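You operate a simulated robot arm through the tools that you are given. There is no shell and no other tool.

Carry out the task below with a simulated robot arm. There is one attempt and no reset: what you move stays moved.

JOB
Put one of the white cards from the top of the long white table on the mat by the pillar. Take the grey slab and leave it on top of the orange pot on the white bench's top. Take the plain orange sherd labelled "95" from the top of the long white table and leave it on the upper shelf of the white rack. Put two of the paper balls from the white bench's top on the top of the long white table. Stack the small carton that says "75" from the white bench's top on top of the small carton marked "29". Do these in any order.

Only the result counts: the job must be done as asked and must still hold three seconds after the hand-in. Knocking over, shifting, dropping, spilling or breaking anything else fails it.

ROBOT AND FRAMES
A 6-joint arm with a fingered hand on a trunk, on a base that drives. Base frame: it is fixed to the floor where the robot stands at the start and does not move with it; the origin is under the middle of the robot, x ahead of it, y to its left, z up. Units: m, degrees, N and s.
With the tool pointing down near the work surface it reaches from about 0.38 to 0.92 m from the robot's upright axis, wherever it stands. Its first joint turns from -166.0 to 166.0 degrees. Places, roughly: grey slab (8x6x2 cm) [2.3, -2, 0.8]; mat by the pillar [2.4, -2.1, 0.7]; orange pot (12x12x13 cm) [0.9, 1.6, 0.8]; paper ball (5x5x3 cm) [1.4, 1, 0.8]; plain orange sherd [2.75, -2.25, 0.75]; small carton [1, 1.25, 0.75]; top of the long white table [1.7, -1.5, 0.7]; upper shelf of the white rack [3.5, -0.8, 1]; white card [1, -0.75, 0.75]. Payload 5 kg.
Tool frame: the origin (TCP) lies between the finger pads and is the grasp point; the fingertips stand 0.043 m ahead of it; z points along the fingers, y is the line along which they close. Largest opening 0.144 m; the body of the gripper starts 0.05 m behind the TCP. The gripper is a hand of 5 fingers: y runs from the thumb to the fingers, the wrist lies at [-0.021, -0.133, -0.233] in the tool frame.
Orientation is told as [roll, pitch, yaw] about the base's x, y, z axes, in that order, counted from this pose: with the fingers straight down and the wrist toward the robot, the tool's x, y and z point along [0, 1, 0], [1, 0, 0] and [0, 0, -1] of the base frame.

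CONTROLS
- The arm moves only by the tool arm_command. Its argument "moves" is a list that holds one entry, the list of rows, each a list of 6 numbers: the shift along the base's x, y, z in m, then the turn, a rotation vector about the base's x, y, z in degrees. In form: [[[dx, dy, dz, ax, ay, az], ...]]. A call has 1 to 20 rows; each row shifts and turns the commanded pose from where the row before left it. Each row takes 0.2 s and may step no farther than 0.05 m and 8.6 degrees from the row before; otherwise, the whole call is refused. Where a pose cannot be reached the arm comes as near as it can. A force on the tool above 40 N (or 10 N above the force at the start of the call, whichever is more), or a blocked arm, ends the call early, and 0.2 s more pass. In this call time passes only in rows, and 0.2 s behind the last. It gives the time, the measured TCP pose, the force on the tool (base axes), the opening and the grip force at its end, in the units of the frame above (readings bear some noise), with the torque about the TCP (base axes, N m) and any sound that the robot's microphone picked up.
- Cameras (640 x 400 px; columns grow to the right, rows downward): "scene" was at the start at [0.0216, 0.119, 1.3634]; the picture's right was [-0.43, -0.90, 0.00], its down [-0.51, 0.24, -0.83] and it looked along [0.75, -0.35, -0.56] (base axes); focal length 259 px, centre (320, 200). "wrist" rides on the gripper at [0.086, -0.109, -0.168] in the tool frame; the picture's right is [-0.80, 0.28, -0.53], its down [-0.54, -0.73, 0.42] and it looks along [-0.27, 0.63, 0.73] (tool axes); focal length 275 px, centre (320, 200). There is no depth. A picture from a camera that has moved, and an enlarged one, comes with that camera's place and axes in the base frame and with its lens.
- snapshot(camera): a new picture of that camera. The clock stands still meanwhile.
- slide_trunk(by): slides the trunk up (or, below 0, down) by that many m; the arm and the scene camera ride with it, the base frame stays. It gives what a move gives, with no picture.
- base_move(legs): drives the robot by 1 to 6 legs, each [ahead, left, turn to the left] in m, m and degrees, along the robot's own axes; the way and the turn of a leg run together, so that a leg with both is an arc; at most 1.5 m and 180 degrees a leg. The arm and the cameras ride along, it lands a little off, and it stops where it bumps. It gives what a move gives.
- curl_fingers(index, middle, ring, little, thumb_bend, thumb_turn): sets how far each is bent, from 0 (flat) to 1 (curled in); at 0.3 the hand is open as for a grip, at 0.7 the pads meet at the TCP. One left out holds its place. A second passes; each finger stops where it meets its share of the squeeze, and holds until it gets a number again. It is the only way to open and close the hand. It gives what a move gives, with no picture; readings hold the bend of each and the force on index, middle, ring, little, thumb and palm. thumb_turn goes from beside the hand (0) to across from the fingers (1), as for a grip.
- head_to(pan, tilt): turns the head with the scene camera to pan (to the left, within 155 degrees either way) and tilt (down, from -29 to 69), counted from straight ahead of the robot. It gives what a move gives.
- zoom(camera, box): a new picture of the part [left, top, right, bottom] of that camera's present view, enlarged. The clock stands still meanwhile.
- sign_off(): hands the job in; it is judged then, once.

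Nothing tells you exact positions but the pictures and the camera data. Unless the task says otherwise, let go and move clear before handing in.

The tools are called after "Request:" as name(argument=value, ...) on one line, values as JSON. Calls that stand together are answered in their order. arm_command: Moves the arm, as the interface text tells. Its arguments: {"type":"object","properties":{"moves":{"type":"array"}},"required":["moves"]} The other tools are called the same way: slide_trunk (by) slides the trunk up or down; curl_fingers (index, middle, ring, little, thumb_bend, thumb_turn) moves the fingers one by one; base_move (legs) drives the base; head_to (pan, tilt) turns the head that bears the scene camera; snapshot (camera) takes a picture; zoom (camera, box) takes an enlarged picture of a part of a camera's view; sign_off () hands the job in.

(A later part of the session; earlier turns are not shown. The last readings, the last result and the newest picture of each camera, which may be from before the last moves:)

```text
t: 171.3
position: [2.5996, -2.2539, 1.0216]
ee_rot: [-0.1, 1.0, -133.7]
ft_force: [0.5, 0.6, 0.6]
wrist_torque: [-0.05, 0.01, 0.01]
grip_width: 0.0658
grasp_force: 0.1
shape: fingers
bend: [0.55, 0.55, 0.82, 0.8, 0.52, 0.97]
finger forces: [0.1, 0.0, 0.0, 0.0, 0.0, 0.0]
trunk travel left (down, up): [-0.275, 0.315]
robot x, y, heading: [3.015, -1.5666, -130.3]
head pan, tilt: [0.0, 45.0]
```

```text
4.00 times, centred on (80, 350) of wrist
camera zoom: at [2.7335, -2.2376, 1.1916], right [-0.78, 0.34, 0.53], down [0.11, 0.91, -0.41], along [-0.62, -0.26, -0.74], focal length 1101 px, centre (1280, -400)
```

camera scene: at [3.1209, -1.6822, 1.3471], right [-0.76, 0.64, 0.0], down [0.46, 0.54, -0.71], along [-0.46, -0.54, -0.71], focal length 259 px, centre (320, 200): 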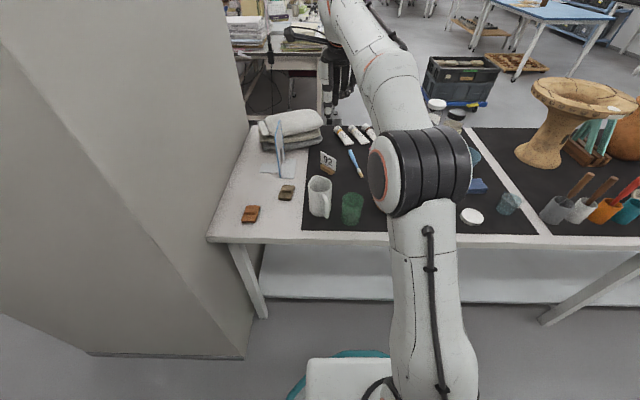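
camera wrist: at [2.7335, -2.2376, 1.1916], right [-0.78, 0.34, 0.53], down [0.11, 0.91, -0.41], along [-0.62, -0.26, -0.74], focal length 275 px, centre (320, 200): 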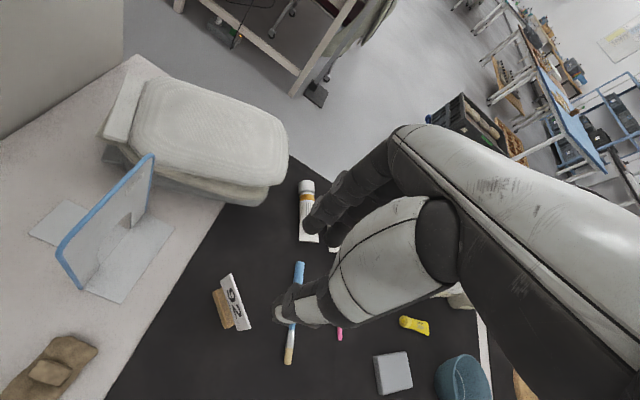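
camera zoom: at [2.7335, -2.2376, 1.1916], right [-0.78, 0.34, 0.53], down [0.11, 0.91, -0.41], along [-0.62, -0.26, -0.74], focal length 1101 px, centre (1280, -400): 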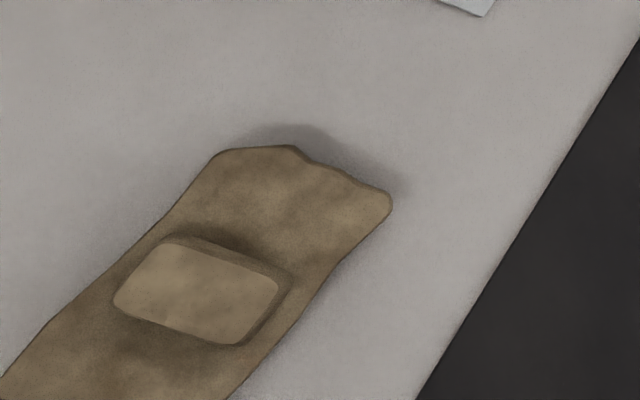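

The orange one here is speckled and shows no label on this side; I need a better survey before choosing. I'll raise the trunk for a higher view of the table end.

Request:
slide_trunk(by=0.3)

Request:
head_to(pan=-5, tilt=50)

Request:
snapshot(camera="scene")

Request:
snapshot(camera="wrist")

```text
t: 174.3
position: [2.5996, -2.2537, 1.3217]
ee_rot: [-0.1, 1.0, -133.7]
ft_force: [0.6, -0.3, -0.6]
wrist_torque: [-0.02, 0.01, 0.01]
grip_width: 0.0657
grasp_force: 0.1
shape: fingers
bend: [0.55, 0.55, 0.82, 0.8, 0.52, 0.97]
finger forces: [0.0, 0.1, 0.1, 0.0, 0.1, 0.0]
trunk travel left (down, up): [-0.575, 0.015]
robot x, y, heading: [3.0114, -1.5678, -130.2]
head pan, tilt: [0.0, 45.0]
```

```text
t: 175.0
position: [2.5991, -2.2537, 1.3213]
ee_rot: [0.0, 1.1, -133.7]
ft_force: [0.0, -1.0, 0.3]
wrist_torque: [-0.02, 0.01, -0.01]
grip_width: 0.0656
grasp_force: 0.0
shape: fingers
bend: [0.55, 0.55, 0.82, 0.8, 0.52, 0.97]
finger forces: [0.0, 0.0, 0.0, 0.1, 0.1, 0.1]
trunk travel left (down, up): [-0.575, 0.015]
robot x, y, heading: [3.0134, -1.5658, -130.4]
head pan, tilt: [-5.0, 50.0]
```

```text
taken
camera scene: at [3.1186, -1.6747, 1.6403], right [-0.71, 0.71, 0.0], down [0.54, 0.54, -0.64], along [-0.46, -0.45, -0.77], focal length 259 px, centre (320, 200)
```

scene: 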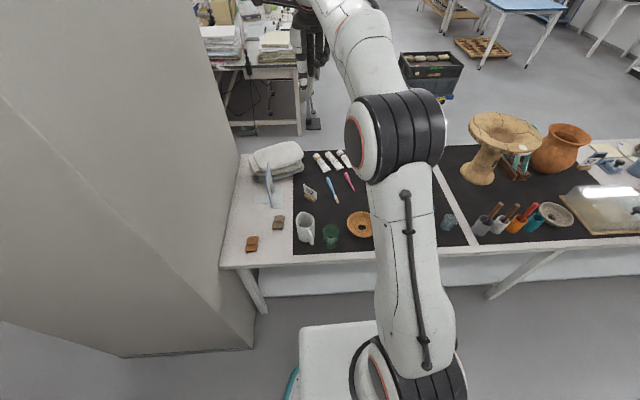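

```text
taken
camera wrist: at [2.7333, -2.2379, 1.491], right [-0.78, 0.34, 0.53], down [0.11, 0.91, -0.41], along [-0.62, -0.26, -0.74], focal length 275 px, centre (320, 200)
```

wrist: 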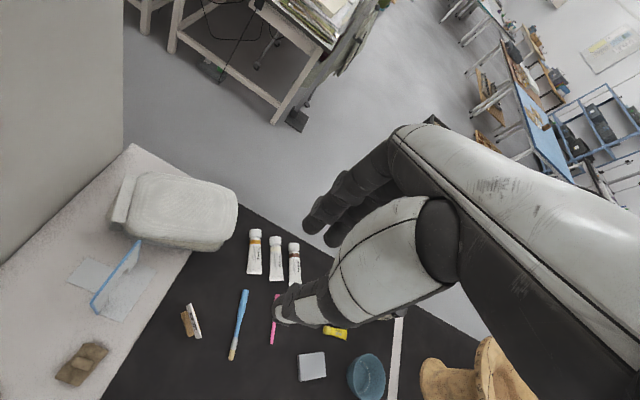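

Only these two sherds are at this end. I'll survey the rest of the table from this height.

Request:
head_to(pan=48, tilt=30)

Request:
snapshot(camera="scene")

Request:
head_to(pan=-48, tilt=30)

Request:
snapshot(camera="scene")

```text
t: 176.2
position: [2.5987, -2.2542, 1.3217]
ee_rot: [-0.1, 1.0, -133.7]
ft_force: [0.2, 0.3, -0.4]
wrist_torque: [-0.01, -0.02, -0.01]
grip_width: 0.0656
grasp_force: 0.0
shape: fingers
bend: [0.55, 0.55, 0.82, 0.8, 0.52, 0.97]
finger forces: [0.0, 0.1, 0.0, 0.1, 0.1, 0.0]
trunk travel left (down, up): [-0.575, 0.015]
robot x, y, heading: [3.0139, -1.561, -130.2]
head pan, tilt: [48.0, 30.0]
```

```text
taken
camera scene: at [3.1855, -1.7099, 1.6697], right [-0.99, -0.14, 0.0], down [-0.07, 0.5, -0.87], along [0.12, -0.86, -0.5], focal length 259 px, centre (320, 200)
```

scene: 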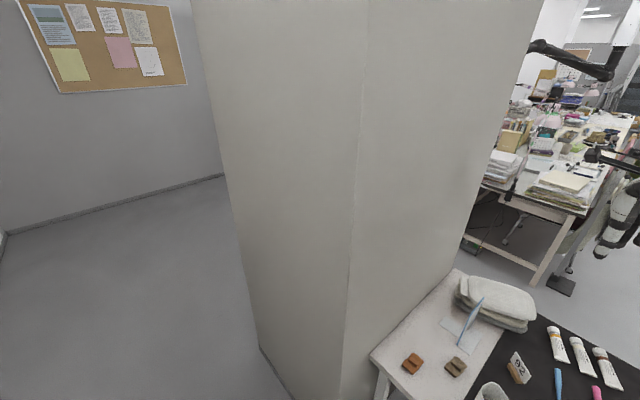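

```text
t: 177.9
position: [2.5987, -2.2534, 1.322]
ee_rot: [0.0, 1.0, -133.7]
ft_force: [-0.2, -0.5, 0.5]
wrist_torque: [0.0, -0.03, 0.0]
grip_width: 0.0654
grasp_force: 0.0
shape: fingers
bend: [0.55, 0.55, 0.82, 0.8, 0.52, 0.97]
finger forces: [0.0, 0.0, 0.0, 0.0, 0.0, 0.1]
trunk travel left (down, up): [-0.575, 0.015]
robot x, y, heading: [3.0147, -1.5672, -130.2]
head pan, tilt: [-48.0, 30.0]
```

```text
taken
camera scene: at [3.0828, -1.6233, 1.6698], right [-0.03, 1.0, 0.0], down [0.5, 0.02, -0.87], along [-0.87, -0.03, -0.5], focal length 259 px, centre (320, 200)
```

scene: 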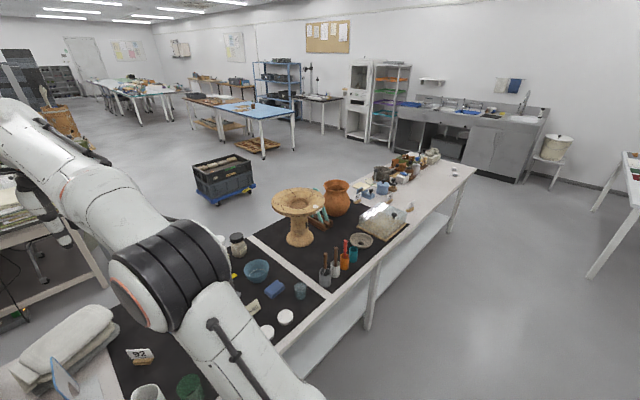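

Zooming on the two sherds from this more oblique angle.

Request:
head_to(pan=30, tilt=45)

Request:
snapshot(camera="scene")

Request:
zoom(camera="scene", box=[300, 200, 460, 300])

```text
t: 179.4
position: [2.5984, -2.2543, 1.3217]
ee_rot: [-0.1, 1.0, -133.7]
ft_force: [-0.3, 0.0, -0.3]
wrist_torque: [0.02, -0.04, -0.01]
grip_width: 0.0659
grasp_force: 0.1
shape: fingers
bend: [0.55, 0.55, 0.82, 0.8, 0.52, 0.97]
finger forces: [0.1, 0.0, 0.0, 0.0, 0.0, 0.1]
trunk travel left (down, up): [-0.575, 0.015]
robot x, y, heading: [3.0126, -1.5684, -130.1]
head pan, tilt: [30.0, 45.0]
```

```text
taken
camera scene: at [3.1589, -1.7003, 1.6471], right [-0.98, 0.18, 0.0], down [0.12, 0.7, -0.71], along [-0.12, -0.7, -0.71], focal length 259 px, centre (320, 200)
```

scene: 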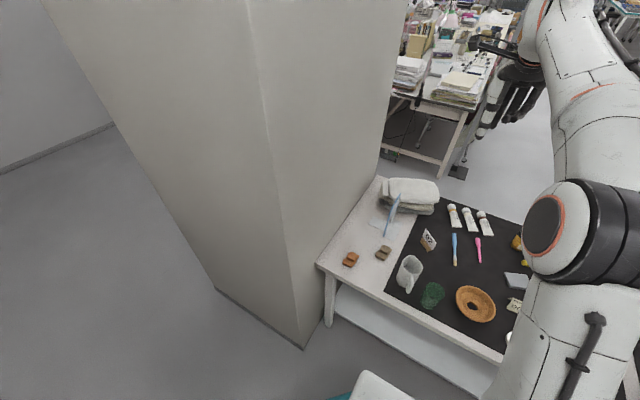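

```text
4.00 times, centred on (380, 250) of scene
camera zoom: at [3.1589, -1.7003, 1.6471], right [-0.98, 0.18, 0.0], down [0.12, 0.7, -0.71], along [-0.12, -0.7, -0.71], focal length 1035 px, centre (80, 0)
```

zoom: 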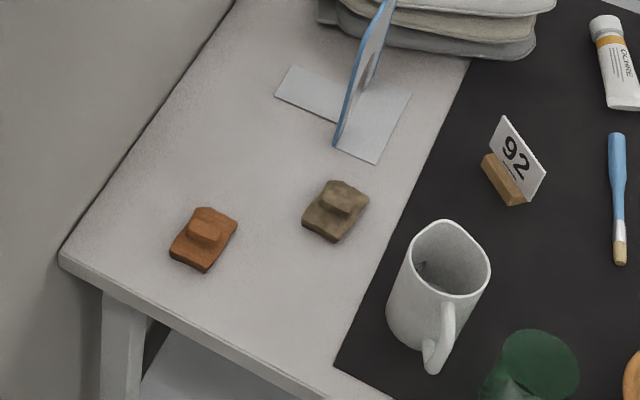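

The lugs show no label from here. I recall orange sherds with round labels in the green sand tray at the near end; zooming along the table to check every orange sherd.

Request:
head_to(pan=-45, tilt=30)

Request:
zoom(camera="scene", box=[330, 140, 460, 220])

Request:
zoom(camera="scene", box=[360, 135, 440, 185])

Request:
zoom(camera="scene", box=[220, 170, 400, 290])

```text
t: 180.9
position: [2.5989, -2.2539, 1.3215]
ee_rot: [0.0, 1.0, -133.7]
ft_force: [-0.7, -0.2, -0.2]
wrist_torque: [0.0, -0.02, 0.01]
grip_width: 0.0653
grasp_force: 0.1
shape: fingers
bend: [0.55, 0.55, 0.82, 0.8, 0.52, 0.97]
finger forces: [0.0, 0.0, 0.0, 0.0, 0.0, 0.0]
trunk travel left (down, up): [-0.575, 0.015]
robot x, y, heading: [3.0139, -1.567, -130.3]
head pan, tilt: [-45.0, 30.0]
```

```text
4.92 times, centred on (395, 180) of scene
camera zoom: at [3.0831, -1.6281, 1.6697], right [-0.09, 1.0, 0.0], down [0.5, 0.04, -0.87], along [-0.86, -0.07, -0.5], focal length 1274 px, centre (-49, 298)
```

zoom: 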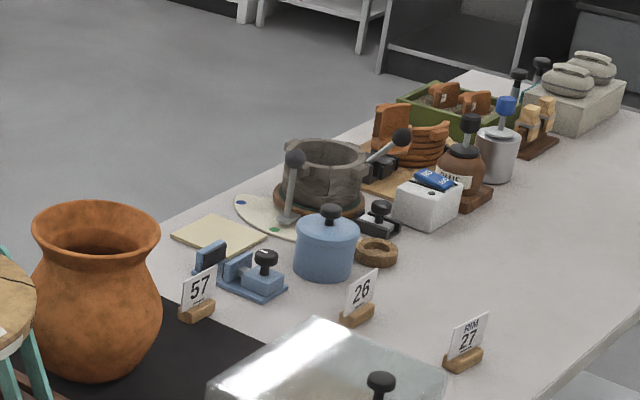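

```text
8.00 times, centred on (400, 160) of scene
camera zoom: at [3.0831, -1.6281, 1.6697], right [-0.09, 1.0, 0.0], down [0.5, 0.04, -0.87], along [-0.86, -0.07, -0.5], focal length 2069 px, centre (-320, 520)
```

zoom: 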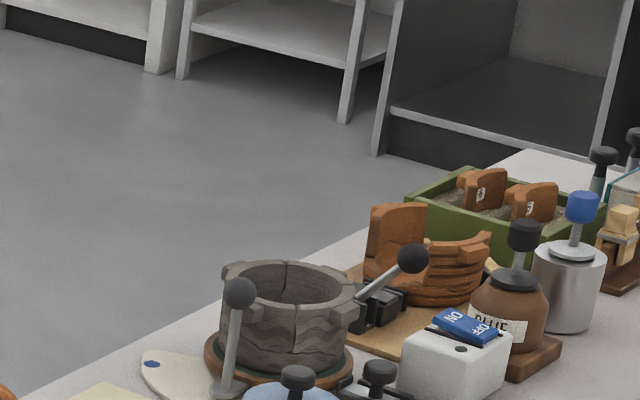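

```text
3.33 times, centred on (310, 230) of scene
camera zoom: at [3.0831, -1.6281, 1.6697], right [-0.09, 1.0, 0.0], down [0.5, 0.04, -0.87], along [-0.86, -0.07, -0.5], focal length 862 px, centre (353, 100)
```

zoom: 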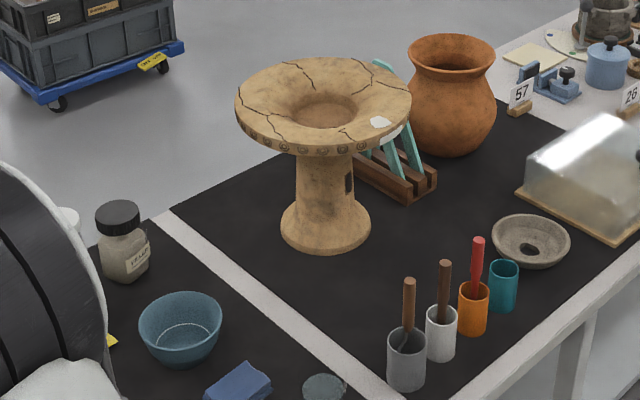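

Two plain orange sherds with round labels stand in the green sand tray. Zooming hard to read those labels.

Request:
zoom(camera="scene", box=[410, 150, 442, 170])

Request:
zoom(camera="scene", box=[396, 156, 428, 176])

```text
16.00 times, centred on (426, 160) of scene
camera zoom: at [3.0831, -1.6281, 1.6697], right [-0.09, 1.0, 0.0], down [0.5, 0.04, -0.87], along [-0.86, -0.07, -0.5], focal length 4139 px, centre (-1376, 840)
```

zoom: 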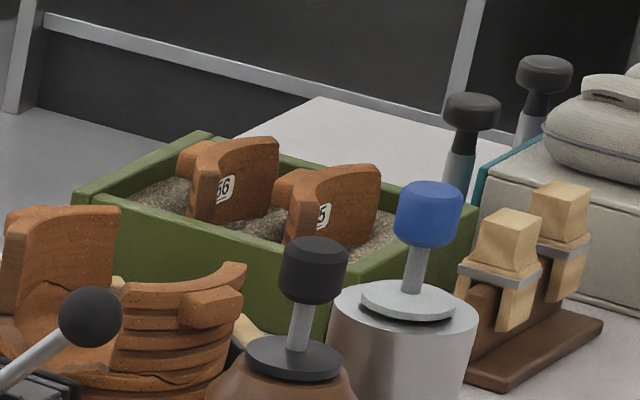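

```text
16.00 times, centred on (412, 166) of scene
camera zoom: at [3.0831, -1.6281, 1.6697], right [-0.09, 1.0, 0.0], down [0.5, 0.04, -0.87], along [-0.86, -0.07, -0.5], focal length 4139 px, centre (-1152, 744)
```

zoom: 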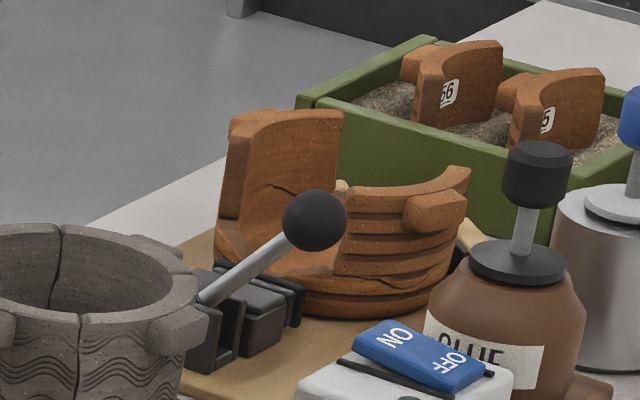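

The tray holds 56 and 65, so not 95. The orange sherd at this table end shares the same plain orange clay, and the given place matches it, so its label is likely on a hidden face; I'll check it when lifted. Moving the hand over it, turned sideways so the camera stays clear of the pillar.

Request:
curl_fingers(index=0.42, middle=0.42, ring=0.42, little=0.42, thumb_bend=0.42)

Request:
arm_command(moves=[[[0.0312, 0.003, 0, 0, 0, 7.9], [0.0312, 0.003, 0, 0, 0, 7.9], [0.0312, 0.003, 0, 0, 0, 7.9], [0.0312, 0.003, 0, 0, 0, 7.9], [0.0312, 0.003, 0, 0, 0, 7.9], [0.0312, 0.003, 0, 0, 0, 7.9], [0.0312, 0.003, 0, 0, 0, 7.9], [0.0312, 0.003, 0, 0, 0, 7.9], [0.0312, 0.003, 0, 0, 0, 7.9], [0.0312, 0.003, 0, 0, 0, 7.9], [0.0312, 0.003, 0, 0, 0, 7.7], [0, 0, 0, 0, 0, 0]]])

Request:
head_to(pan=10, tilt=45)

Request:
snapshot(camera="scene")

Request:
snapshot(camera="wrist")

```text
t: 181.9
position: [2.5991, -2.253, 1.3219]
ee_rot: [-0.1, 1.0, -133.7]
ft_force: [0.4, -0.4, 0.0]
wrist_torque: [0.01, 0.0, 0.03]
grip_width: 0.107
grasp_force: 0.1
shape: fingers
bend: [0.42, 0.42, 0.42, 0.42, 0.42, 0.97]
finger forces: [0.0, 0.1, 0.1, 0.0, 0.1, 0.0]
trunk travel left (down, up): [-0.575, 0.015]
robot x, y, heading: [3.0108, -1.5665, -130.3]
head pan, tilt: [-45.0, 30.0]
```

```text
t: 184.5
position: [2.9434, -2.2201, 1.323]
ee_rot: [-0.1, 1.0, -47.0]
ft_force: [-0.7, -0.7, -0.1]
wrist_torque: [0.02, 0.0, -0.02]
grip_width: 0.107
grasp_force: 0.0
shape: fingers
bend: [0.42, 0.42, 0.42, 0.42, 0.42, 0.97]
finger forces: [0.1, 0.0, 0.0, 0.0, 0.1, 0.0]
trunk travel left (down, up): [-0.575, 0.015]
robot x, y, heading: [3.0142, -1.5704, -130.1]
head pan, tilt: [-45.0, 30.0]
```

```text
t: 185.7
position: [2.9435, -2.2208, 1.3209]
ee_rot: [-0.2, 0.9, -47.0]
ft_force: [0.7, -0.3, -0.4]
wrist_torque: [-0.01, -0.01, 0.02]
grip_width: 0.1071
grasp_force: 0.1
shape: fingers
bend: [0.42, 0.42, 0.42, 0.42, 0.42, 0.97]
finger forces: [0.0, 0.0, 0.1, 0.0, 0.0, 0.0]
trunk travel left (down, up): [-0.575, 0.015]
robot x, y, heading: [3.0088, -1.5664, -129.8]
head pan, tilt: [10.0, 45.0]
```

```text
taken
camera scene: at [3.1324, -1.6906, 1.6472], right [-0.86, 0.5, 0.0], down [0.36, 0.61, -0.71], along [-0.36, -0.61, -0.71], focal length 259 px, centre (320, 200)
```

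scene: 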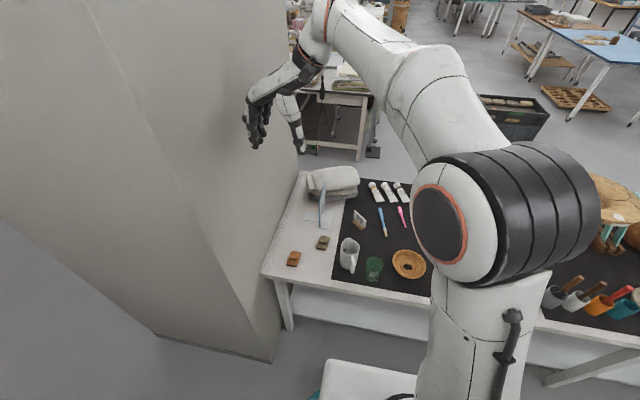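

```text
taken
camera wrist: at [2.9339, -2.0852, 1.4911], right [-0.38, -0.76, 0.53], down [-0.9, 0.17, -0.41], along [0.22, -0.63, -0.74], focal length 275 px, centre (320, 200)
```

wrist: 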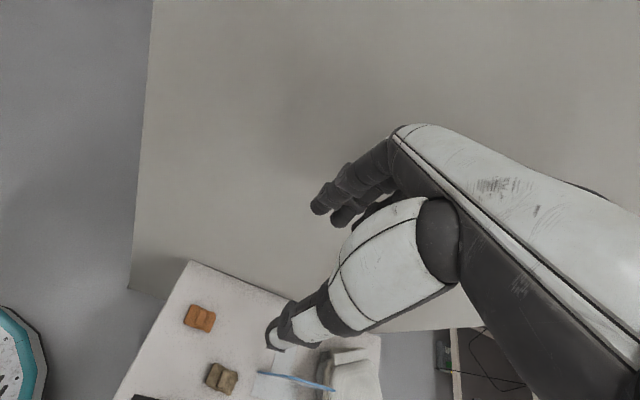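

The hand is above the orange sherd with about 5 cm to the pillar. Lowering the trunk back to its normal height and re-measuring.

Request:
slide_trunk(by=-0.3)

Request:
snapshot(camera="wrist")

Request:
zoom(camera="scene", box=[200, 100, 360, 200])

Request:
zoom(camera="scene", box=[230, 170, 358, 250])

```text
t: 188.7
position: [2.9438, -2.2208, 1.0215]
ee_rot: [-0.1, 0.9, -47.0]
ft_force: [-0.8, 0.4, 0.3]
wrist_torque: [0.01, -0.03, -0.02]
grip_width: 0.107
grasp_force: 0.1
shape: fingers
bend: [0.42, 0.42, 0.42, 0.42, 0.42, 0.97]
finger forces: [0.1, 0.1, 0.1, 0.1, 0.0, 0.0]
trunk travel left (down, up): [-0.275, 0.315]
robot x, y, heading: [3.0155, -1.5682, -129.9]
head pan, tilt: [10.0, 45.0]
```

```text
taken
camera wrist: at [2.934, -2.0851, 1.1911], right [-0.38, -0.76, 0.53], down [-0.9, 0.17, -0.41], along [0.22, -0.63, -0.74], focal length 275 px, centre (320, 200)
```

wrist: 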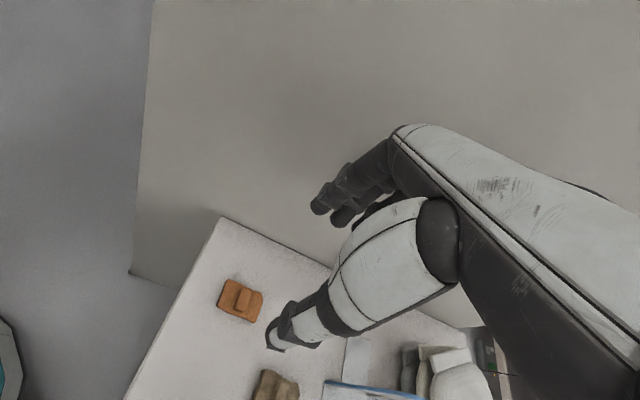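

```text
4.00 times, centred on (280, 150) of scene
camera zoom: at [3.1325, -1.6906, 1.3472], right [-0.87, 0.5, 0.0], down [0.35, 0.61, -0.71], along [-0.35, -0.61, -0.71], focal length 1035 px, centre (480, 400)
```

zoom: 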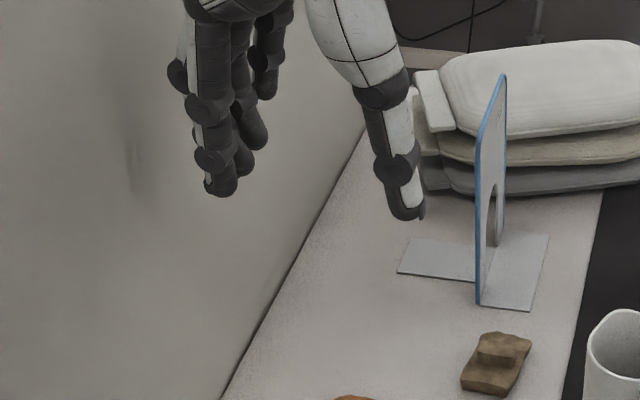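

```text
5.00 times, centred on (294, 210) of scene
camera zoom: at [3.1325, -1.6906, 1.3472], right [-0.87, 0.5, 0.0], down [0.35, 0.61, -0.71], along [-0.35, -0.61, -0.71], focal length 1293 px, centre (450, 150)
```

zoom: 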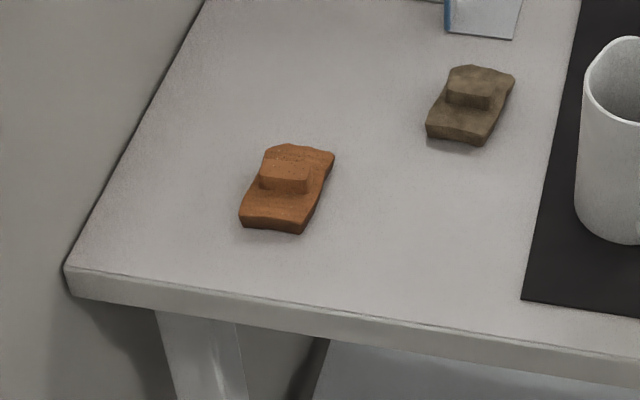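

Sherd centre is about (2.938, -2.233). Descending to just above it and checking.

Request:
arm_command(moves=[[[-0.003, -0.006, -0.045, 0, 0, 0], [-0.003, -0.006, -0.045, 0, 0, 0], [0, 0, -0.045, 0, 0, 0], [0, 0, -0.045, 0, 0, 0], [0, 0, 0, 0, 0, 0]]])

Request:
snapshot(camera="wrist")

Request:
zoom(camera="scene", box=[230, 150, 358, 230])

```text
t: 189.9
position: [2.9356, -2.2322, 0.8409]
ee_rot: [-0.1, 1.1, -47.0]
ft_force: [0.6, -0.3, 0.1]
wrist_torque: [0.01, -0.01, 0.01]
grip_width: 0.1072
grasp_force: 0.1
shape: fingers
bend: [0.42, 0.42, 0.42, 0.42, 0.42, 0.97]
finger forces: [0.0, 0.0, 0.0, 0.1, 0.0, 0.0]
trunk travel left (down, up): [-0.275, 0.315]
robot x, y, heading: [3.0161, -1.565, -130.3]
head pan, tilt: [10.0, 45.0]
```

```text
taken
camera wrist: at [2.9265, -2.0968, 1.0096], right [-0.38, -0.76, 0.53], down [-0.9, 0.17, -0.41], along [0.22, -0.63, -0.74], focal length 275 px, centre (320, 200)
```

wrist: 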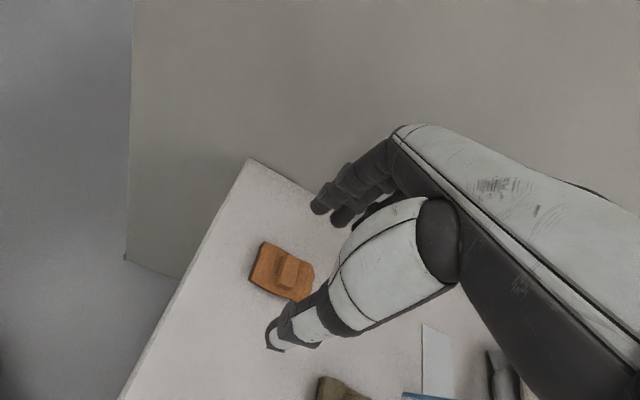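

```text
5.00 times, centred on (294, 190) of scene
camera zoom: at [3.1324, -1.6908, 1.3471], right [-0.87, 0.5, 0.0], down [0.35, 0.61, -0.71], along [-0.35, -0.61, -0.71], focal length 1293 px, centre (450, 250)
```

zoom: 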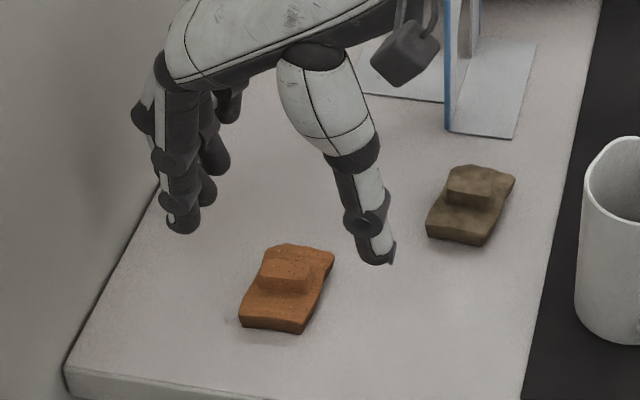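

Well centred. Lowering to grasp height.

Request:
arm_command(moves=[[[0, 0, -0.025, 0, 0, 0], [0, 0, -0.018, 0, 0, 0], [0, 0, -0.006, 0, 0, 0], [0, 0, 0, 0, 0, 0]]])

Request:
zoom(camera="scene", box=[246, 180, 326, 230])

Request:
snapshot(camera="wrist")

```text
t: 190.9
position: [2.9361, -2.2327, 0.7918]
ee_rot: [-0.1, 1.0, -47.0]
ft_force: [-0.1, -0.1, 0.4]
wrist_torque: [0.0, 0.0, -0.01]
grip_width: 0.1071
grasp_force: 0.1
shape: fingers
bend: [0.42, 0.42, 0.42, 0.42, 0.42, 0.97]
finger forces: [0.1, 0.1, 0.0, 0.1, 0.0, 0.0]
trunk travel left (down, up): [-0.275, 0.315]
robot x, y, heading: [3.0151, -1.5656, -130.2]
head pan, tilt: [10.0, 45.0]
```

```text
8.00 times, centred on (286, 205) of scene
camera zoom: at [3.1325, -1.6907, 1.3471], right [-0.87, 0.5, 0.0], down [0.35, 0.61, -0.71], along [-0.35, -0.61, -0.71], focal length 2069 px, centre (592, 160)
```

zoom: 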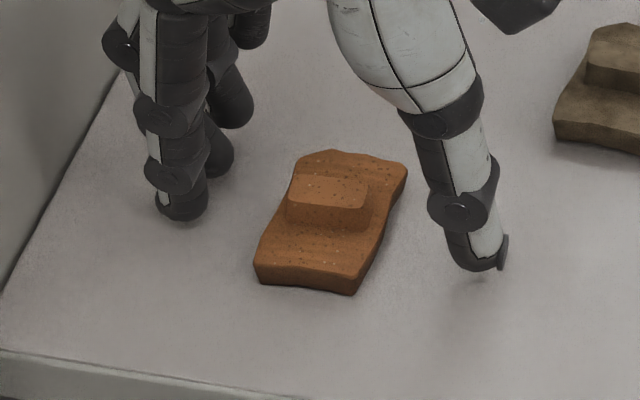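

```text
taken
camera wrist: at [2.9268, -2.0972, 0.9612], right [-0.38, -0.76, 0.53], down [-0.9, 0.17, -0.41], along [0.22, -0.63, -0.74], focal length 275 px, centre (320, 200)
```

wrist: 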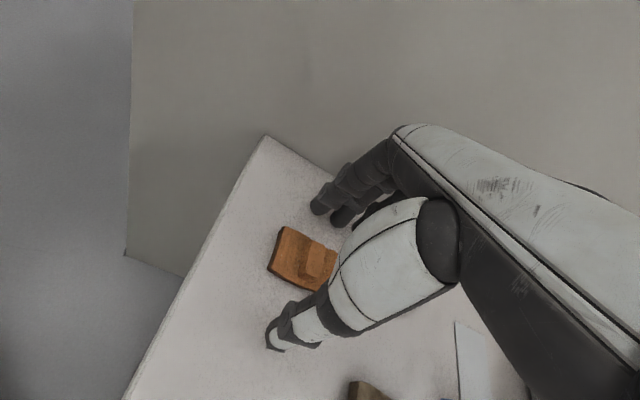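

The index, middle and thumb line up with the sherd's sides. Closing.

Request:
curl_fingers(index=0.7, middle=0.7, ring=0.6, little=0.6, thumb_bend=0.7)

Request:
zoom(camera="scene", box=[246, 180, 326, 230])

Request:
snapshot(camera="wrist")

```text
t: 191.9
position: [2.9368, -2.2328, 0.7937]
ee_rot: [-0.2, 0.8, -47.0]
ft_force: [-0.4, -3.1, 9.7]
wrist_torque: [0.13, 0.12, 0.05]
grip_width: 0.0404
grasp_force: 17.3
shape: fingers
bend: [0.63, 0.65, 0.6, 0.6, 0.61, 0.96]
finger forces: [9.0, 8.2, 0.0, 0.1, 16.9, 0.0]
trunk travel left (down, up): [-0.275, 0.315]
robot x, y, heading: [3.013, -1.5638, -130.0]
head pan, tilt: [10.0, 45.0]
```

```text
8.00 times, centred on (286, 205) of scene
camera zoom: at [3.1325, -1.6902, 1.3473], right [-0.87, 0.5, 0.0], down [0.35, 0.61, -0.71], along [-0.35, -0.61, -0.71], focal length 2069 px, centre (592, 160)
```

zoom: 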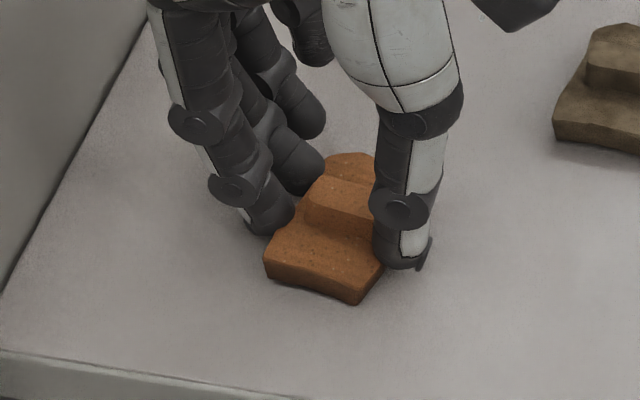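

```text
taken
camera wrist: at [2.9268, -2.097, 0.9623], right [-0.38, -0.76, 0.53], down [-0.9, 0.16, -0.41], along [0.22, -0.63, -0.74], focal length 275 px, centre (320, 200)
```

wrist: 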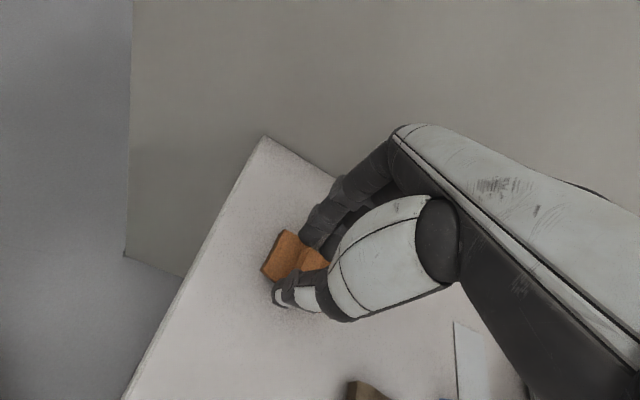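

Gripped at 4 cm width with 17 N. Lifting the sherd.

Request:
arm_command(moves=[[[0, 0, 0.015, 0, 0, 0], [0, 0, 0.03, 0, 0, 0], [0, 0, 0.04, 0, 0, 0], [0, 0, 0.045, 0, 0, 0], [0, 0, 0.045, 0, 0, 0], [0, 0, 0.045, 0, 0, 0], [0, 0, 0.045, 0, 0, 0], [0, 0, 0, 0, 0, 0]]])

Request:
snapshot(camera="scene")

Request:
snapshot(camera="wrist")

```text
t: 193.7
position: [2.9369, -2.2322, 1.0594]
ee_rot: [-0.1, 1.0, -47.0]
ft_force: [0.1, 1.1, -0.2]
wrist_torque: [0.0, 0.01, 0.03]
grip_width: 0.04
grasp_force: 14.1
shape: fingers
bend: [0.63, 0.66, 0.6, 0.6, 0.61, 0.96]
finger forces: [8.0, 6.5, 0.0, 0.1, 13.8, 0.0]
trunk travel left (down, up): [-0.275, 0.315]
robot x, y, heading: [3.0142, -1.5675, -130.2]
head pan, tilt: [10.0, 45.0]
```

```text
taken
camera scene: at [3.1325, -1.6905, 1.3471], right [-0.87, 0.5, 0.0], down [0.35, 0.61, -0.71], along [-0.35, -0.61, -0.71], focal length 259 px, centre (320, 200)
```

scene: 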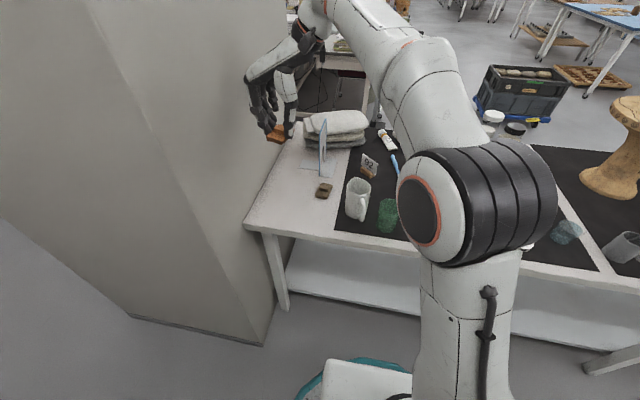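

```text
taken
camera wrist: at [2.9269, -2.0975, 1.2285], right [-0.38, -0.76, 0.53], down [-0.9, 0.17, -0.41], along [0.22, -0.63, -0.74], focal length 275 px, centre (320, 200)
```

wrist: 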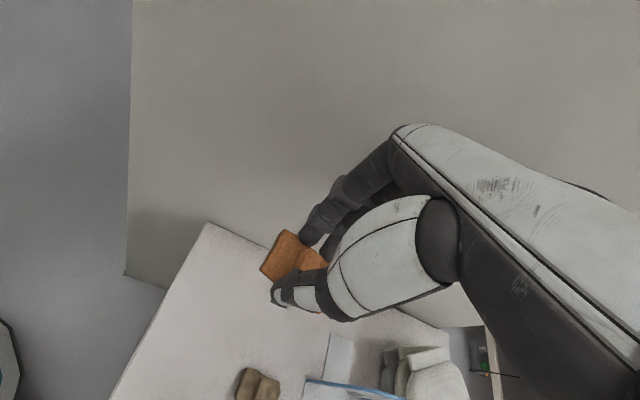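

The sherd is lifted. I'll bring it back toward me, clear of the pillar, and raise it so the camera can look at its underside for the label.

Request:
arm_command(moves=[[[0, 0, 0.045, 0, 0, 0], [0, 0, 0.045, 0, 0, 0], [-0.0169, 0.0218, 0.02, 0, 0, -8.3], [-0.0169, 0.0218, 0.02, 0, 0, -8.3], [-0.0169, 0.0218, 0.02, 0, 0, -8.3], [-0.0169, 0.0218, 0.02, 0, 0, -8.3], [-0.0169, 0.0218, 0.02, 0, 0, -8.3], [-0.0169, 0.0218, 0.02, 0, 0, -8.3], [-0.0169, 0.0218, 0.02, 0, 0, -8.3], [-0.0169, 0.0218, 0.02, 0, 0, -8.3], [-0.0169, 0.0218, 0.02, 0, 0, -8.3], [-0.0169, 0.0218, 0.02, 0, 0, -8.3], [0, 0, 0.04, 0, 0, 0], [0, 0, 0.04, 0, 0, 0], [0, 0, 0.04, 0, 0, 0], [0, 0, 0, 0, 0, 0]]])

Request:
head_to(pan=-8, tilt=0)

Request:
snapshot(camera="scene")

```text
t: 197.1
position: [2.787, -2.0246, 1.3281]
ee_rot: [0.4, 0.4, -129.9]
ft_force: [0.3, 0.1, -0.1]
wrist_torque: [-0.04, 0.0, 0.0]
grip_width: 0.0401
grasp_force: 14.2
shape: fingers
bend: [0.63, 0.66, 0.6, 0.6, 0.61, 0.96]
finger forces: [8.1, 6.3, 0.0, 0.0, 14.4, 0.0]
out of reach, approached as far as the arm can: row 11, 12, 13, 14, 15
trunk travel left (down, up): [-0.275, 0.315]
robot x, y, heading: [3.0132, -1.5637, -130.1]
head pan, tilt: [10.0, 45.0]
```

```text
t: 198.2
position: [2.7862, -2.0238, 1.3284]
ee_rot: [0.4, 0.4, -129.9]
ft_force: [-0.1, -0.4, -0.5]
wrist_torque: [-0.03, -0.04, 0.0]
grip_width: 0.0402
grasp_force: 14.2
shape: fingers
bend: [0.63, 0.66, 0.6, 0.6, 0.61, 0.96]
finger forces: [8.2, 6.3, 0.0, 0.0, 14.3, 0.0]
trunk travel left (down, up): [-0.275, 0.315]
robot x, y, heading: [3.0125, -1.5671, -130.4]
head pan, tilt: [-8.0, 0.0]
```

```text
taken
camera scene: at [3.1062, -1.6804, 1.418], right [-0.67, 0.74, 0.0], down [0.0, 0.0, -1.0], along [-0.74, -0.67, 0.0], focal length 259 px, centre (320, 200)
```

scene: 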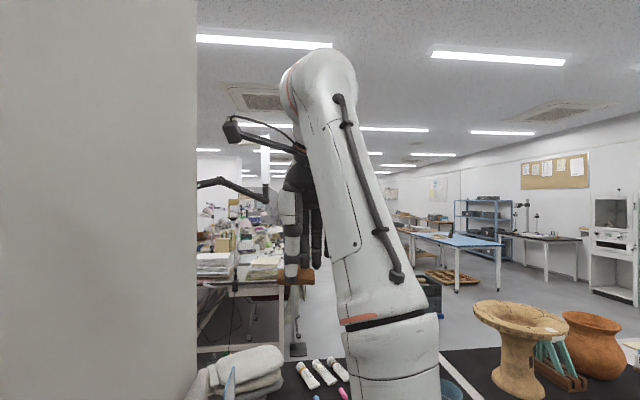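

The arm's height limit keeps the underside hidden; I'll lower a bit and tilt the hand so the sherd's underside faces the camera.

Request:
arm_command(moves=[[[0, 0, -0.05, 0, 0, 0], [0, 0, -0.05, 0, 0, 0], [0, 0, -0.03, 0, 0, 0], [0, 0, 0, 6.11, -5.16, 0], [0, 0, 0, 6.11, -5.16, 0], [0, 0, 0, 6.11, -5.16, 0], [0, 0, 0, 6.11, -5.16, 0], [0, 0, 0, 6.11, -5.16, 0], [0, 0, 0, 0, 0, 0]]])

Request:
head_to(pan=-10, tilt=20)

Request:
snapshot(camera="scene")

```text
t: 200.2
position: [2.7812, -2.0319, 1.3189]
ee_rot: [-0.1, 1.2, -130.1]
ft_force: [0.2, -0.2, -0.5]
wrist_torque: [0.01, -0.01, 0.01]
grip_width: 0.0399
grasp_force: 14.8
shape: fingers
bend: [0.63, 0.66, 0.6, 0.6, 0.61, 0.96]
finger forces: [8.1, 6.2, 0.0, 0.0, 14.2, 0.0]
out of reach, approached as far as the arm can: row 1, 2, 3, 4, 5, 6, 7, 8
trunk travel left (down, up): [-0.275, 0.315]
robot x, y, heading: [3.0154, -1.5676, -130.0]
head pan, tilt: [-8.0, 0.0]
```

```text
t: 201.1
position: [2.7819, -2.0329, 1.3187]
ee_rot: [0.0, 1.2, -129.9]
ft_force: [-0.2, 0.4, -1.1]
wrist_torque: [0.0, 0.03, 0.0]
grip_width: 0.0399
grasp_force: 14.3
shape: fingers
bend: [0.63, 0.66, 0.6, 0.6, 0.61, 0.96]
finger forces: [8.1, 6.3, 0.0, 0.1, 14.3, 0.1]
trunk travel left (down, up): [-0.275, 0.315]
robot x, y, heading: [3.0158, -1.5669, -130.1]
head pan, tilt: [-10.0, 20.0]
```

```text
taken
camera scene: at [3.1018, -1.68, 1.3859], right [-0.64, 0.77, 0.0], down [0.26, 0.22, -0.94], along [-0.72, -0.6, -0.34], focal length 259 px, centre (320, 200)
```

scene: 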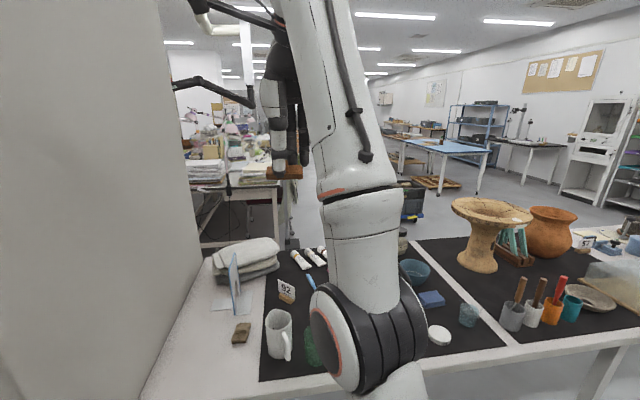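

The arm is at its upper limit, so the tilt wasn't reached. I'll undo the tilt command while lowering into the reachable zone, then tilt again.

Request:
arm_command(moves=[[[0, 0, -0.03, -6.11, 5.16, 0], [0, 0, -0.03, -6.11, 5.16, 0], [0, 0, -0.03, -6.11, 5.16, 0], [0, 0, -0.03, -6.11, 5.16, 0], [0, 0, -0.03, -6.11, 5.16, 0], [0, 0, 0, 0, 0, 0]]])

```text
t: 202.5
position: [2.7812, -2.0326, 1.3185]
ee_rot: [-0.1, 1.2, -130.1]
ft_force: [0.4, 0.1, -0.9]
wrist_torque: [-0.01, -0.04, -0.02]
grip_width: 0.0398
grasp_force: 14.9
shape: fingers
bend: [0.63, 0.66, 0.6, 0.6, 0.61, 0.96]
finger forces: [8.1, 6.3, 0.0, 0.0, 14.2, 0.0]
out of reach, approached as far as the arm can: row 1, 2, 3, 4, 5
trunk travel left (down, up): [-0.275, 0.315]
robot x, y, heading: [3.0184, -1.5648, -130.3]
head pan, tilt: [-10.0, 20.0]
```

The arm seems stuck near a joint limit. I'll try a small move forward and down from here.

Request:
arm_command(moves=[[[-0.0129, -0.0153, -0.01, 0, 0, 0], [-0.0129, -0.0153, -0.02, 0, 0, 0], [0, 0, 0, 0, 0, 0]]])

```text
t: 203.3
position: [2.7645, -2.0543, 1.3054]
ee_rot: [-0.2, 1.2, -130.0]
ft_force: [-0.1, 0.5, -0.6]
wrist_torque: [0.0, -0.01, -0.06]
grip_width: 0.0402
grasp_force: 14.5
shape: fingers
bend: [0.63, 0.66, 0.6, 0.6, 0.61, 0.96]
finger forces: [8.1, 6.3, 0.0, 0.1, 14.5, 0.0]
out of reach, approached as far as the arm can: row 2
trunk travel left (down, up): [-0.275, 0.315]
robot x, y, heading: [3.015, -1.5644, -129.9]
head pan, tilt: [-10.0, 20.0]
```

Request:
arm_command(moves=[[[-0.0194, -0.0229, 0, 0, 0, 0], [-0.0194, -0.0229, 0, 0, 0, 0], [-0.0194, -0.0229, 0, 0, 0, 0], [0, 0, 0, 0, 0, 0]]])

Request:
arm_command(moves=[[[0, 0, -0.02, 0, 0, 0], [0, 0, -0.02, 0, 0, 0], [0, 0, -0.02, 0, 0, 0], [0, 0, 0, 0, 0, 0]]])

```text
t: 204.3
position: [2.7434, -2.1126, 1.2714]
ee_rot: [-0.1, 1.1, -130.0]
ft_force: [-0.6, -0.6, -0.7]
wrist_torque: [0.06, -0.04, 0.05]
grip_width: 0.0402
grasp_force: 14.0
shape: fingers
bend: [0.63, 0.66, 0.6, 0.6, 0.61, 0.96]
finger forces: [8.2, 6.4, 0.1, 0.1, 14.5, 0.0]
out of reach, approached as far as the arm can: row 1, 2, 3
trunk travel left (down, up): [-0.275, 0.315]
robot x, y, heading: [3.0139, -1.5638, -130.2]
head pan, tilt: [-10.0, 20.0]
```

```text
t: 205.3
position: [2.7404, -2.1218, 1.2596]
ee_rot: [-0.1, 1.3, -129.9]
ft_force: [0.2, -0.4, 0.2]
wrist_torque: [0.0, -0.01, 0.0]
grip_width: 0.0398
grasp_force: 14.2
shape: fingers
bend: [0.63, 0.66, 0.6, 0.6, 0.61, 0.96]
finger forces: [8.1, 6.3, 0.0, 0.0, 14.6, 0.0]
out of reach, approached as far as the arm can: row 1, 2, 3
trunk travel left (down, up): [-0.275, 0.315]
robot x, y, heading: [3.0128, -1.5693, -130.1]
head pan, tilt: [-10.0, 20.0]
```

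Request:
arm_command(moves=[[[0, 0, -0.01, 0, 0, 8], [0, 0, -0.01, 0, 0, 8], [0, 0, 0, 0, 0, 0]]])

Request:
snapshot(camera="scene")

```text
t: 206.1
position: [2.7359, -2.1309, 1.2516]
ee_rot: [-0.1, 1.3, -113.9]
ft_force: [-0.6, -0.3, -1.2]
wrist_torque: [0.0, -0.02, 0.04]
grip_width: 0.0401
grasp_force: 14.9
shape: fingers
bend: [0.63, 0.66, 0.6, 0.6, 0.61, 0.96]
finger forces: [8.2, 6.3, 0.0, 0.0, 14.5, 0.0]
out of reach, approached as far as the arm can: row 1, 2
trunk travel left (down, up): [-0.275, 0.315]
robot x, y, heading: [3.0149, -1.5698, -130.3]
head pan, tilt: [-10.0, 20.0]
```

```text
taken
camera scene: at [3.1016, -1.68, 1.3858], right [-0.64, 0.77, 0.0], down [0.26, 0.22, -0.94], along [-0.72, -0.6, -0.34], focal length 259 px, centre (320, 200)
```

scene: 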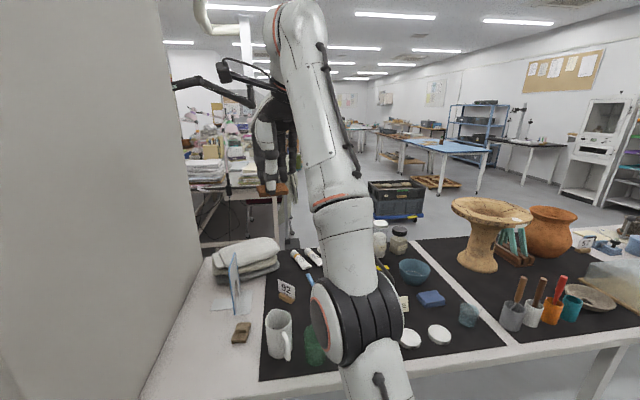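

The arm appears to have flipped into an elbow-low branch. I'll straighten it outward over the low items on the mat and come back down, to regain the normal branch.

Request:
arm_command(moves=[[[-0.046, -0.0157, 0, 0, 0, -2.5], [-0.046, -0.0157, 0, 0, 0, -2.5], [-0.046, -0.0157, 0, 0, 0, -2.5], [-0.046, -0.0157, 0, 0, 0, -2.5], [-0.046, -0.0157, 0, 0, 0, -2.5], [-0.046, -0.0157, 0, 0, 0, -2.5], [0, 0, 0, 0, 0, 0]]])

Request:
snapshot(camera="scene")

```text
t: 207.7
position: [2.5499, -2.1678, 1.1438]
ee_rot: [-0.1, 1.2, -129.0]
ft_force: [0.4, -0.4, -2.0]
wrist_torque: [0.02, -0.04, 0.01]
grip_width: 0.0403
grasp_force: 15.1
shape: fingers
bend: [0.63, 0.66, 0.6, 0.6, 0.61, 0.96]
finger forces: [8.2, 6.3, 0.1, 0.1, 14.7, 0.0]
out of reach, approached as far as the arm can: row 1, 2, 3, 4, 5, 6
trunk travel left (down, up): [-0.275, 0.315]
robot x, y, heading: [3.015, -1.5671, -130.2]
head pan, tilt: [-10.0, 20.0]
```

```text
taken
camera scene: at [3.1014, -1.68, 1.3858], right [-0.64, 0.77, 0.0], down [0.26, 0.22, -0.94], along [-0.72, -0.6, -0.34], focal length 259 px, centre (320, 200)
```

scene: 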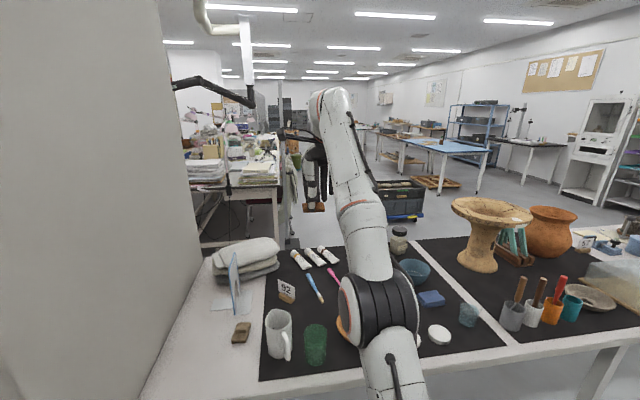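

The arm is stretched straight along its reach limit. I'll command a clearly inward motion (back and down) to bend it again.

Request:
arm_command(moves=[[[0.0185, 0.0219, -0.0278, 0, 0, 0], [0.0185, 0.0219, -0.0278, 0, 0, 0], [0.0185, 0.0219, -0.0278, 0, 0, 0], [0, 0, 0, 0, 0, 0]]])

Request:
snapshot(camera="scene")

```text
t: 208.7
position: [2.6069, -2.1018, 1.0626]
ee_rot: [-0.1, 1.0, -128.9]
ft_force: [-0.1, -0.7, -1.0]
wrist_torque: [0.02, -0.02, 0.03]
grip_width: 0.0399
grasp_force: 14.4
shape: fingers
bend: [0.63, 0.66, 0.6, 0.6, 0.61, 0.96]
finger forces: [8.3, 6.3, 0.0, 0.0, 15.1, 0.0]
trunk travel left (down, up): [-0.275, 0.315]
robot x, y, heading: [3.0175, -1.5668, -130.0]
head pan, tilt: [-10.0, 20.0]
```

```text
taken
camera scene: at [3.1017, -1.6801, 1.3858], right [-0.64, 0.77, 0.0], down [0.26, 0.22, -0.94], along [-0.72, -0.6, -0.34], focal length 259 px, centre (320, 200)
```

scene: 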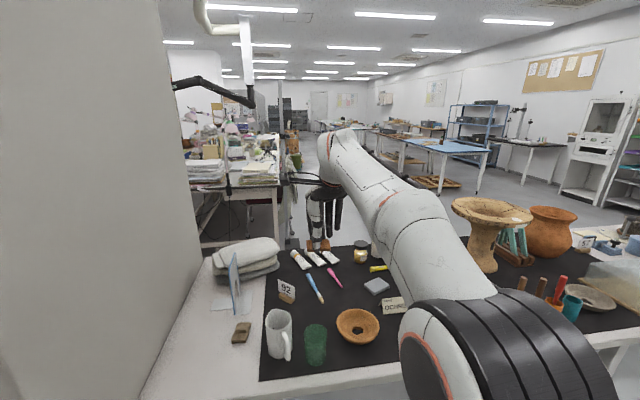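

The arm is back in its normal branch. Retracting, then tilting the hand to view the sherd's underside.

Request:
arm_command(moves=[[[0.0275, 0.0325, 0.01, 0, 0, 0], [0.0275, 0.0325, 0.01, 0, 0, 0], [0.0275, 0.0325, 0.01, 0, 0, 0], [0.0275, 0.0325, 0.01, 0, 0, 0], [0, 0, 0, 6.11, -5.16, 0], [0, 0, 0, 6.11, -5.16, 0], [0, 0, 0, 6.11, -5.16, 0], [0, 0, 0, 6.11, -5.16, 0], [0, 0, 0, 6.11, -5.16, 0], [0, 0, 0, 0, 0, 0]]])

Request:
head_to(pan=-12, tilt=30)

Request:
snapshot(camera="scene")

```text
t: 210.9
position: [2.7172, -1.9704, 1.1025]
ee_rot: [0.9, 41.2, -128.6]
ft_force: [0.0, -0.4, -0.7]
wrist_torque: [0.05, -0.05, 0.02]
grip_width: 0.0401
grasp_force: 15.0
shape: fingers
bend: [0.63, 0.66, 0.6, 0.6, 0.61, 0.96]
finger forces: [8.5, 6.2, 0.0, 0.0, 15.3, 0.0]
trunk travel left (down, up): [-0.275, 0.315]
robot x, y, heading: [3.0126, -1.5642, -130.5]
head pan, tilt: [-10.0, 20.0]
```

```text
t: 211.6
position: [2.716, -1.9702, 1.1018]
ee_rot: [1.0, 41.1, -128.6]
ft_force: [1.1, 0.3, -0.8]
wrist_torque: [0.01, -0.03, 0.01]
grip_width: 0.0401
grasp_force: 14.7
shape: fingers
bend: [0.63, 0.66, 0.6, 0.6, 0.61, 0.96]
finger forces: [8.5, 6.3, 0.0, 0.0, 15.2, 0.1]
trunk travel left (down, up): [-0.275, 0.315]
robot x, y, heading: [3.0158, -1.5708, -130.2]
head pan, tilt: [-12.0, 30.0]
```

```text
taken
camera scene: at [3.1018, -1.6758, 1.3698], right [-0.61, 0.79, 0.0], down [0.39, 0.31, -0.87], along [-0.68, -0.53, -0.5], focal length 259 px, centre (320, 200)
```

scene: 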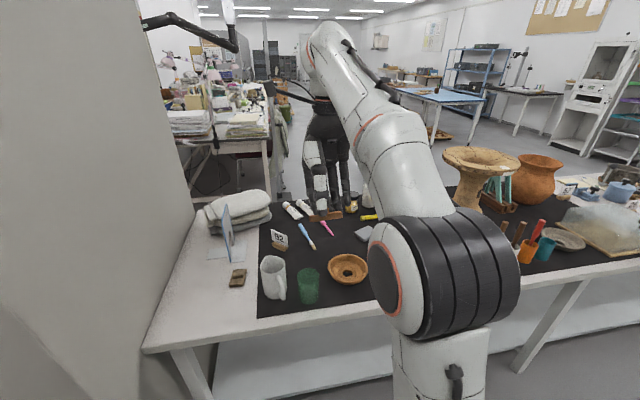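

Request:
zoom(camera="scene", box=[286, 190, 366, 240])

Request:
zoom(camera="scene", box=[310, 205, 342, 225])

```text
8.00 times, centred on (326, 215) of scene
camera zoom: at [3.1018, -1.6758, 1.3698], right [-0.61, 0.79, 0.0], down [0.39, 0.31, -0.87], along [-0.68, -0.53, -0.5], focal length 2069 px, centre (272, 80)
```

zoom: 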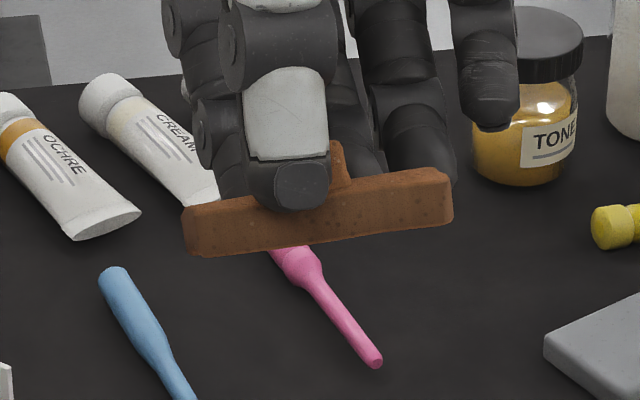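

```text
16.00 times, centred on (326, 215) of scene
camera zoom: at [3.1018, -1.6758, 1.3698], right [-0.61, 0.79, 0.0], down [0.39, 0.31, -0.87], along [-0.68, -0.53, -0.5], focal length 4139 px, centre (224, -40)
```

zoom: 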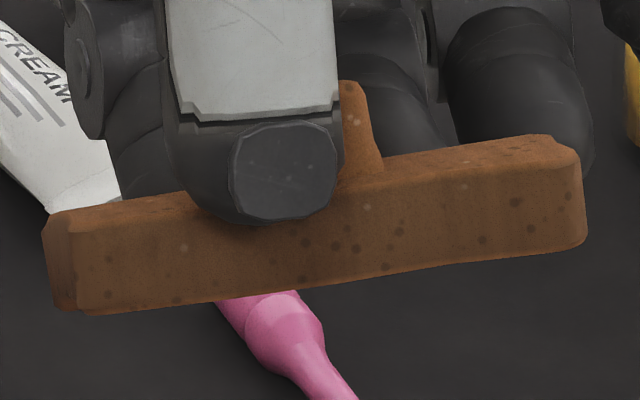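

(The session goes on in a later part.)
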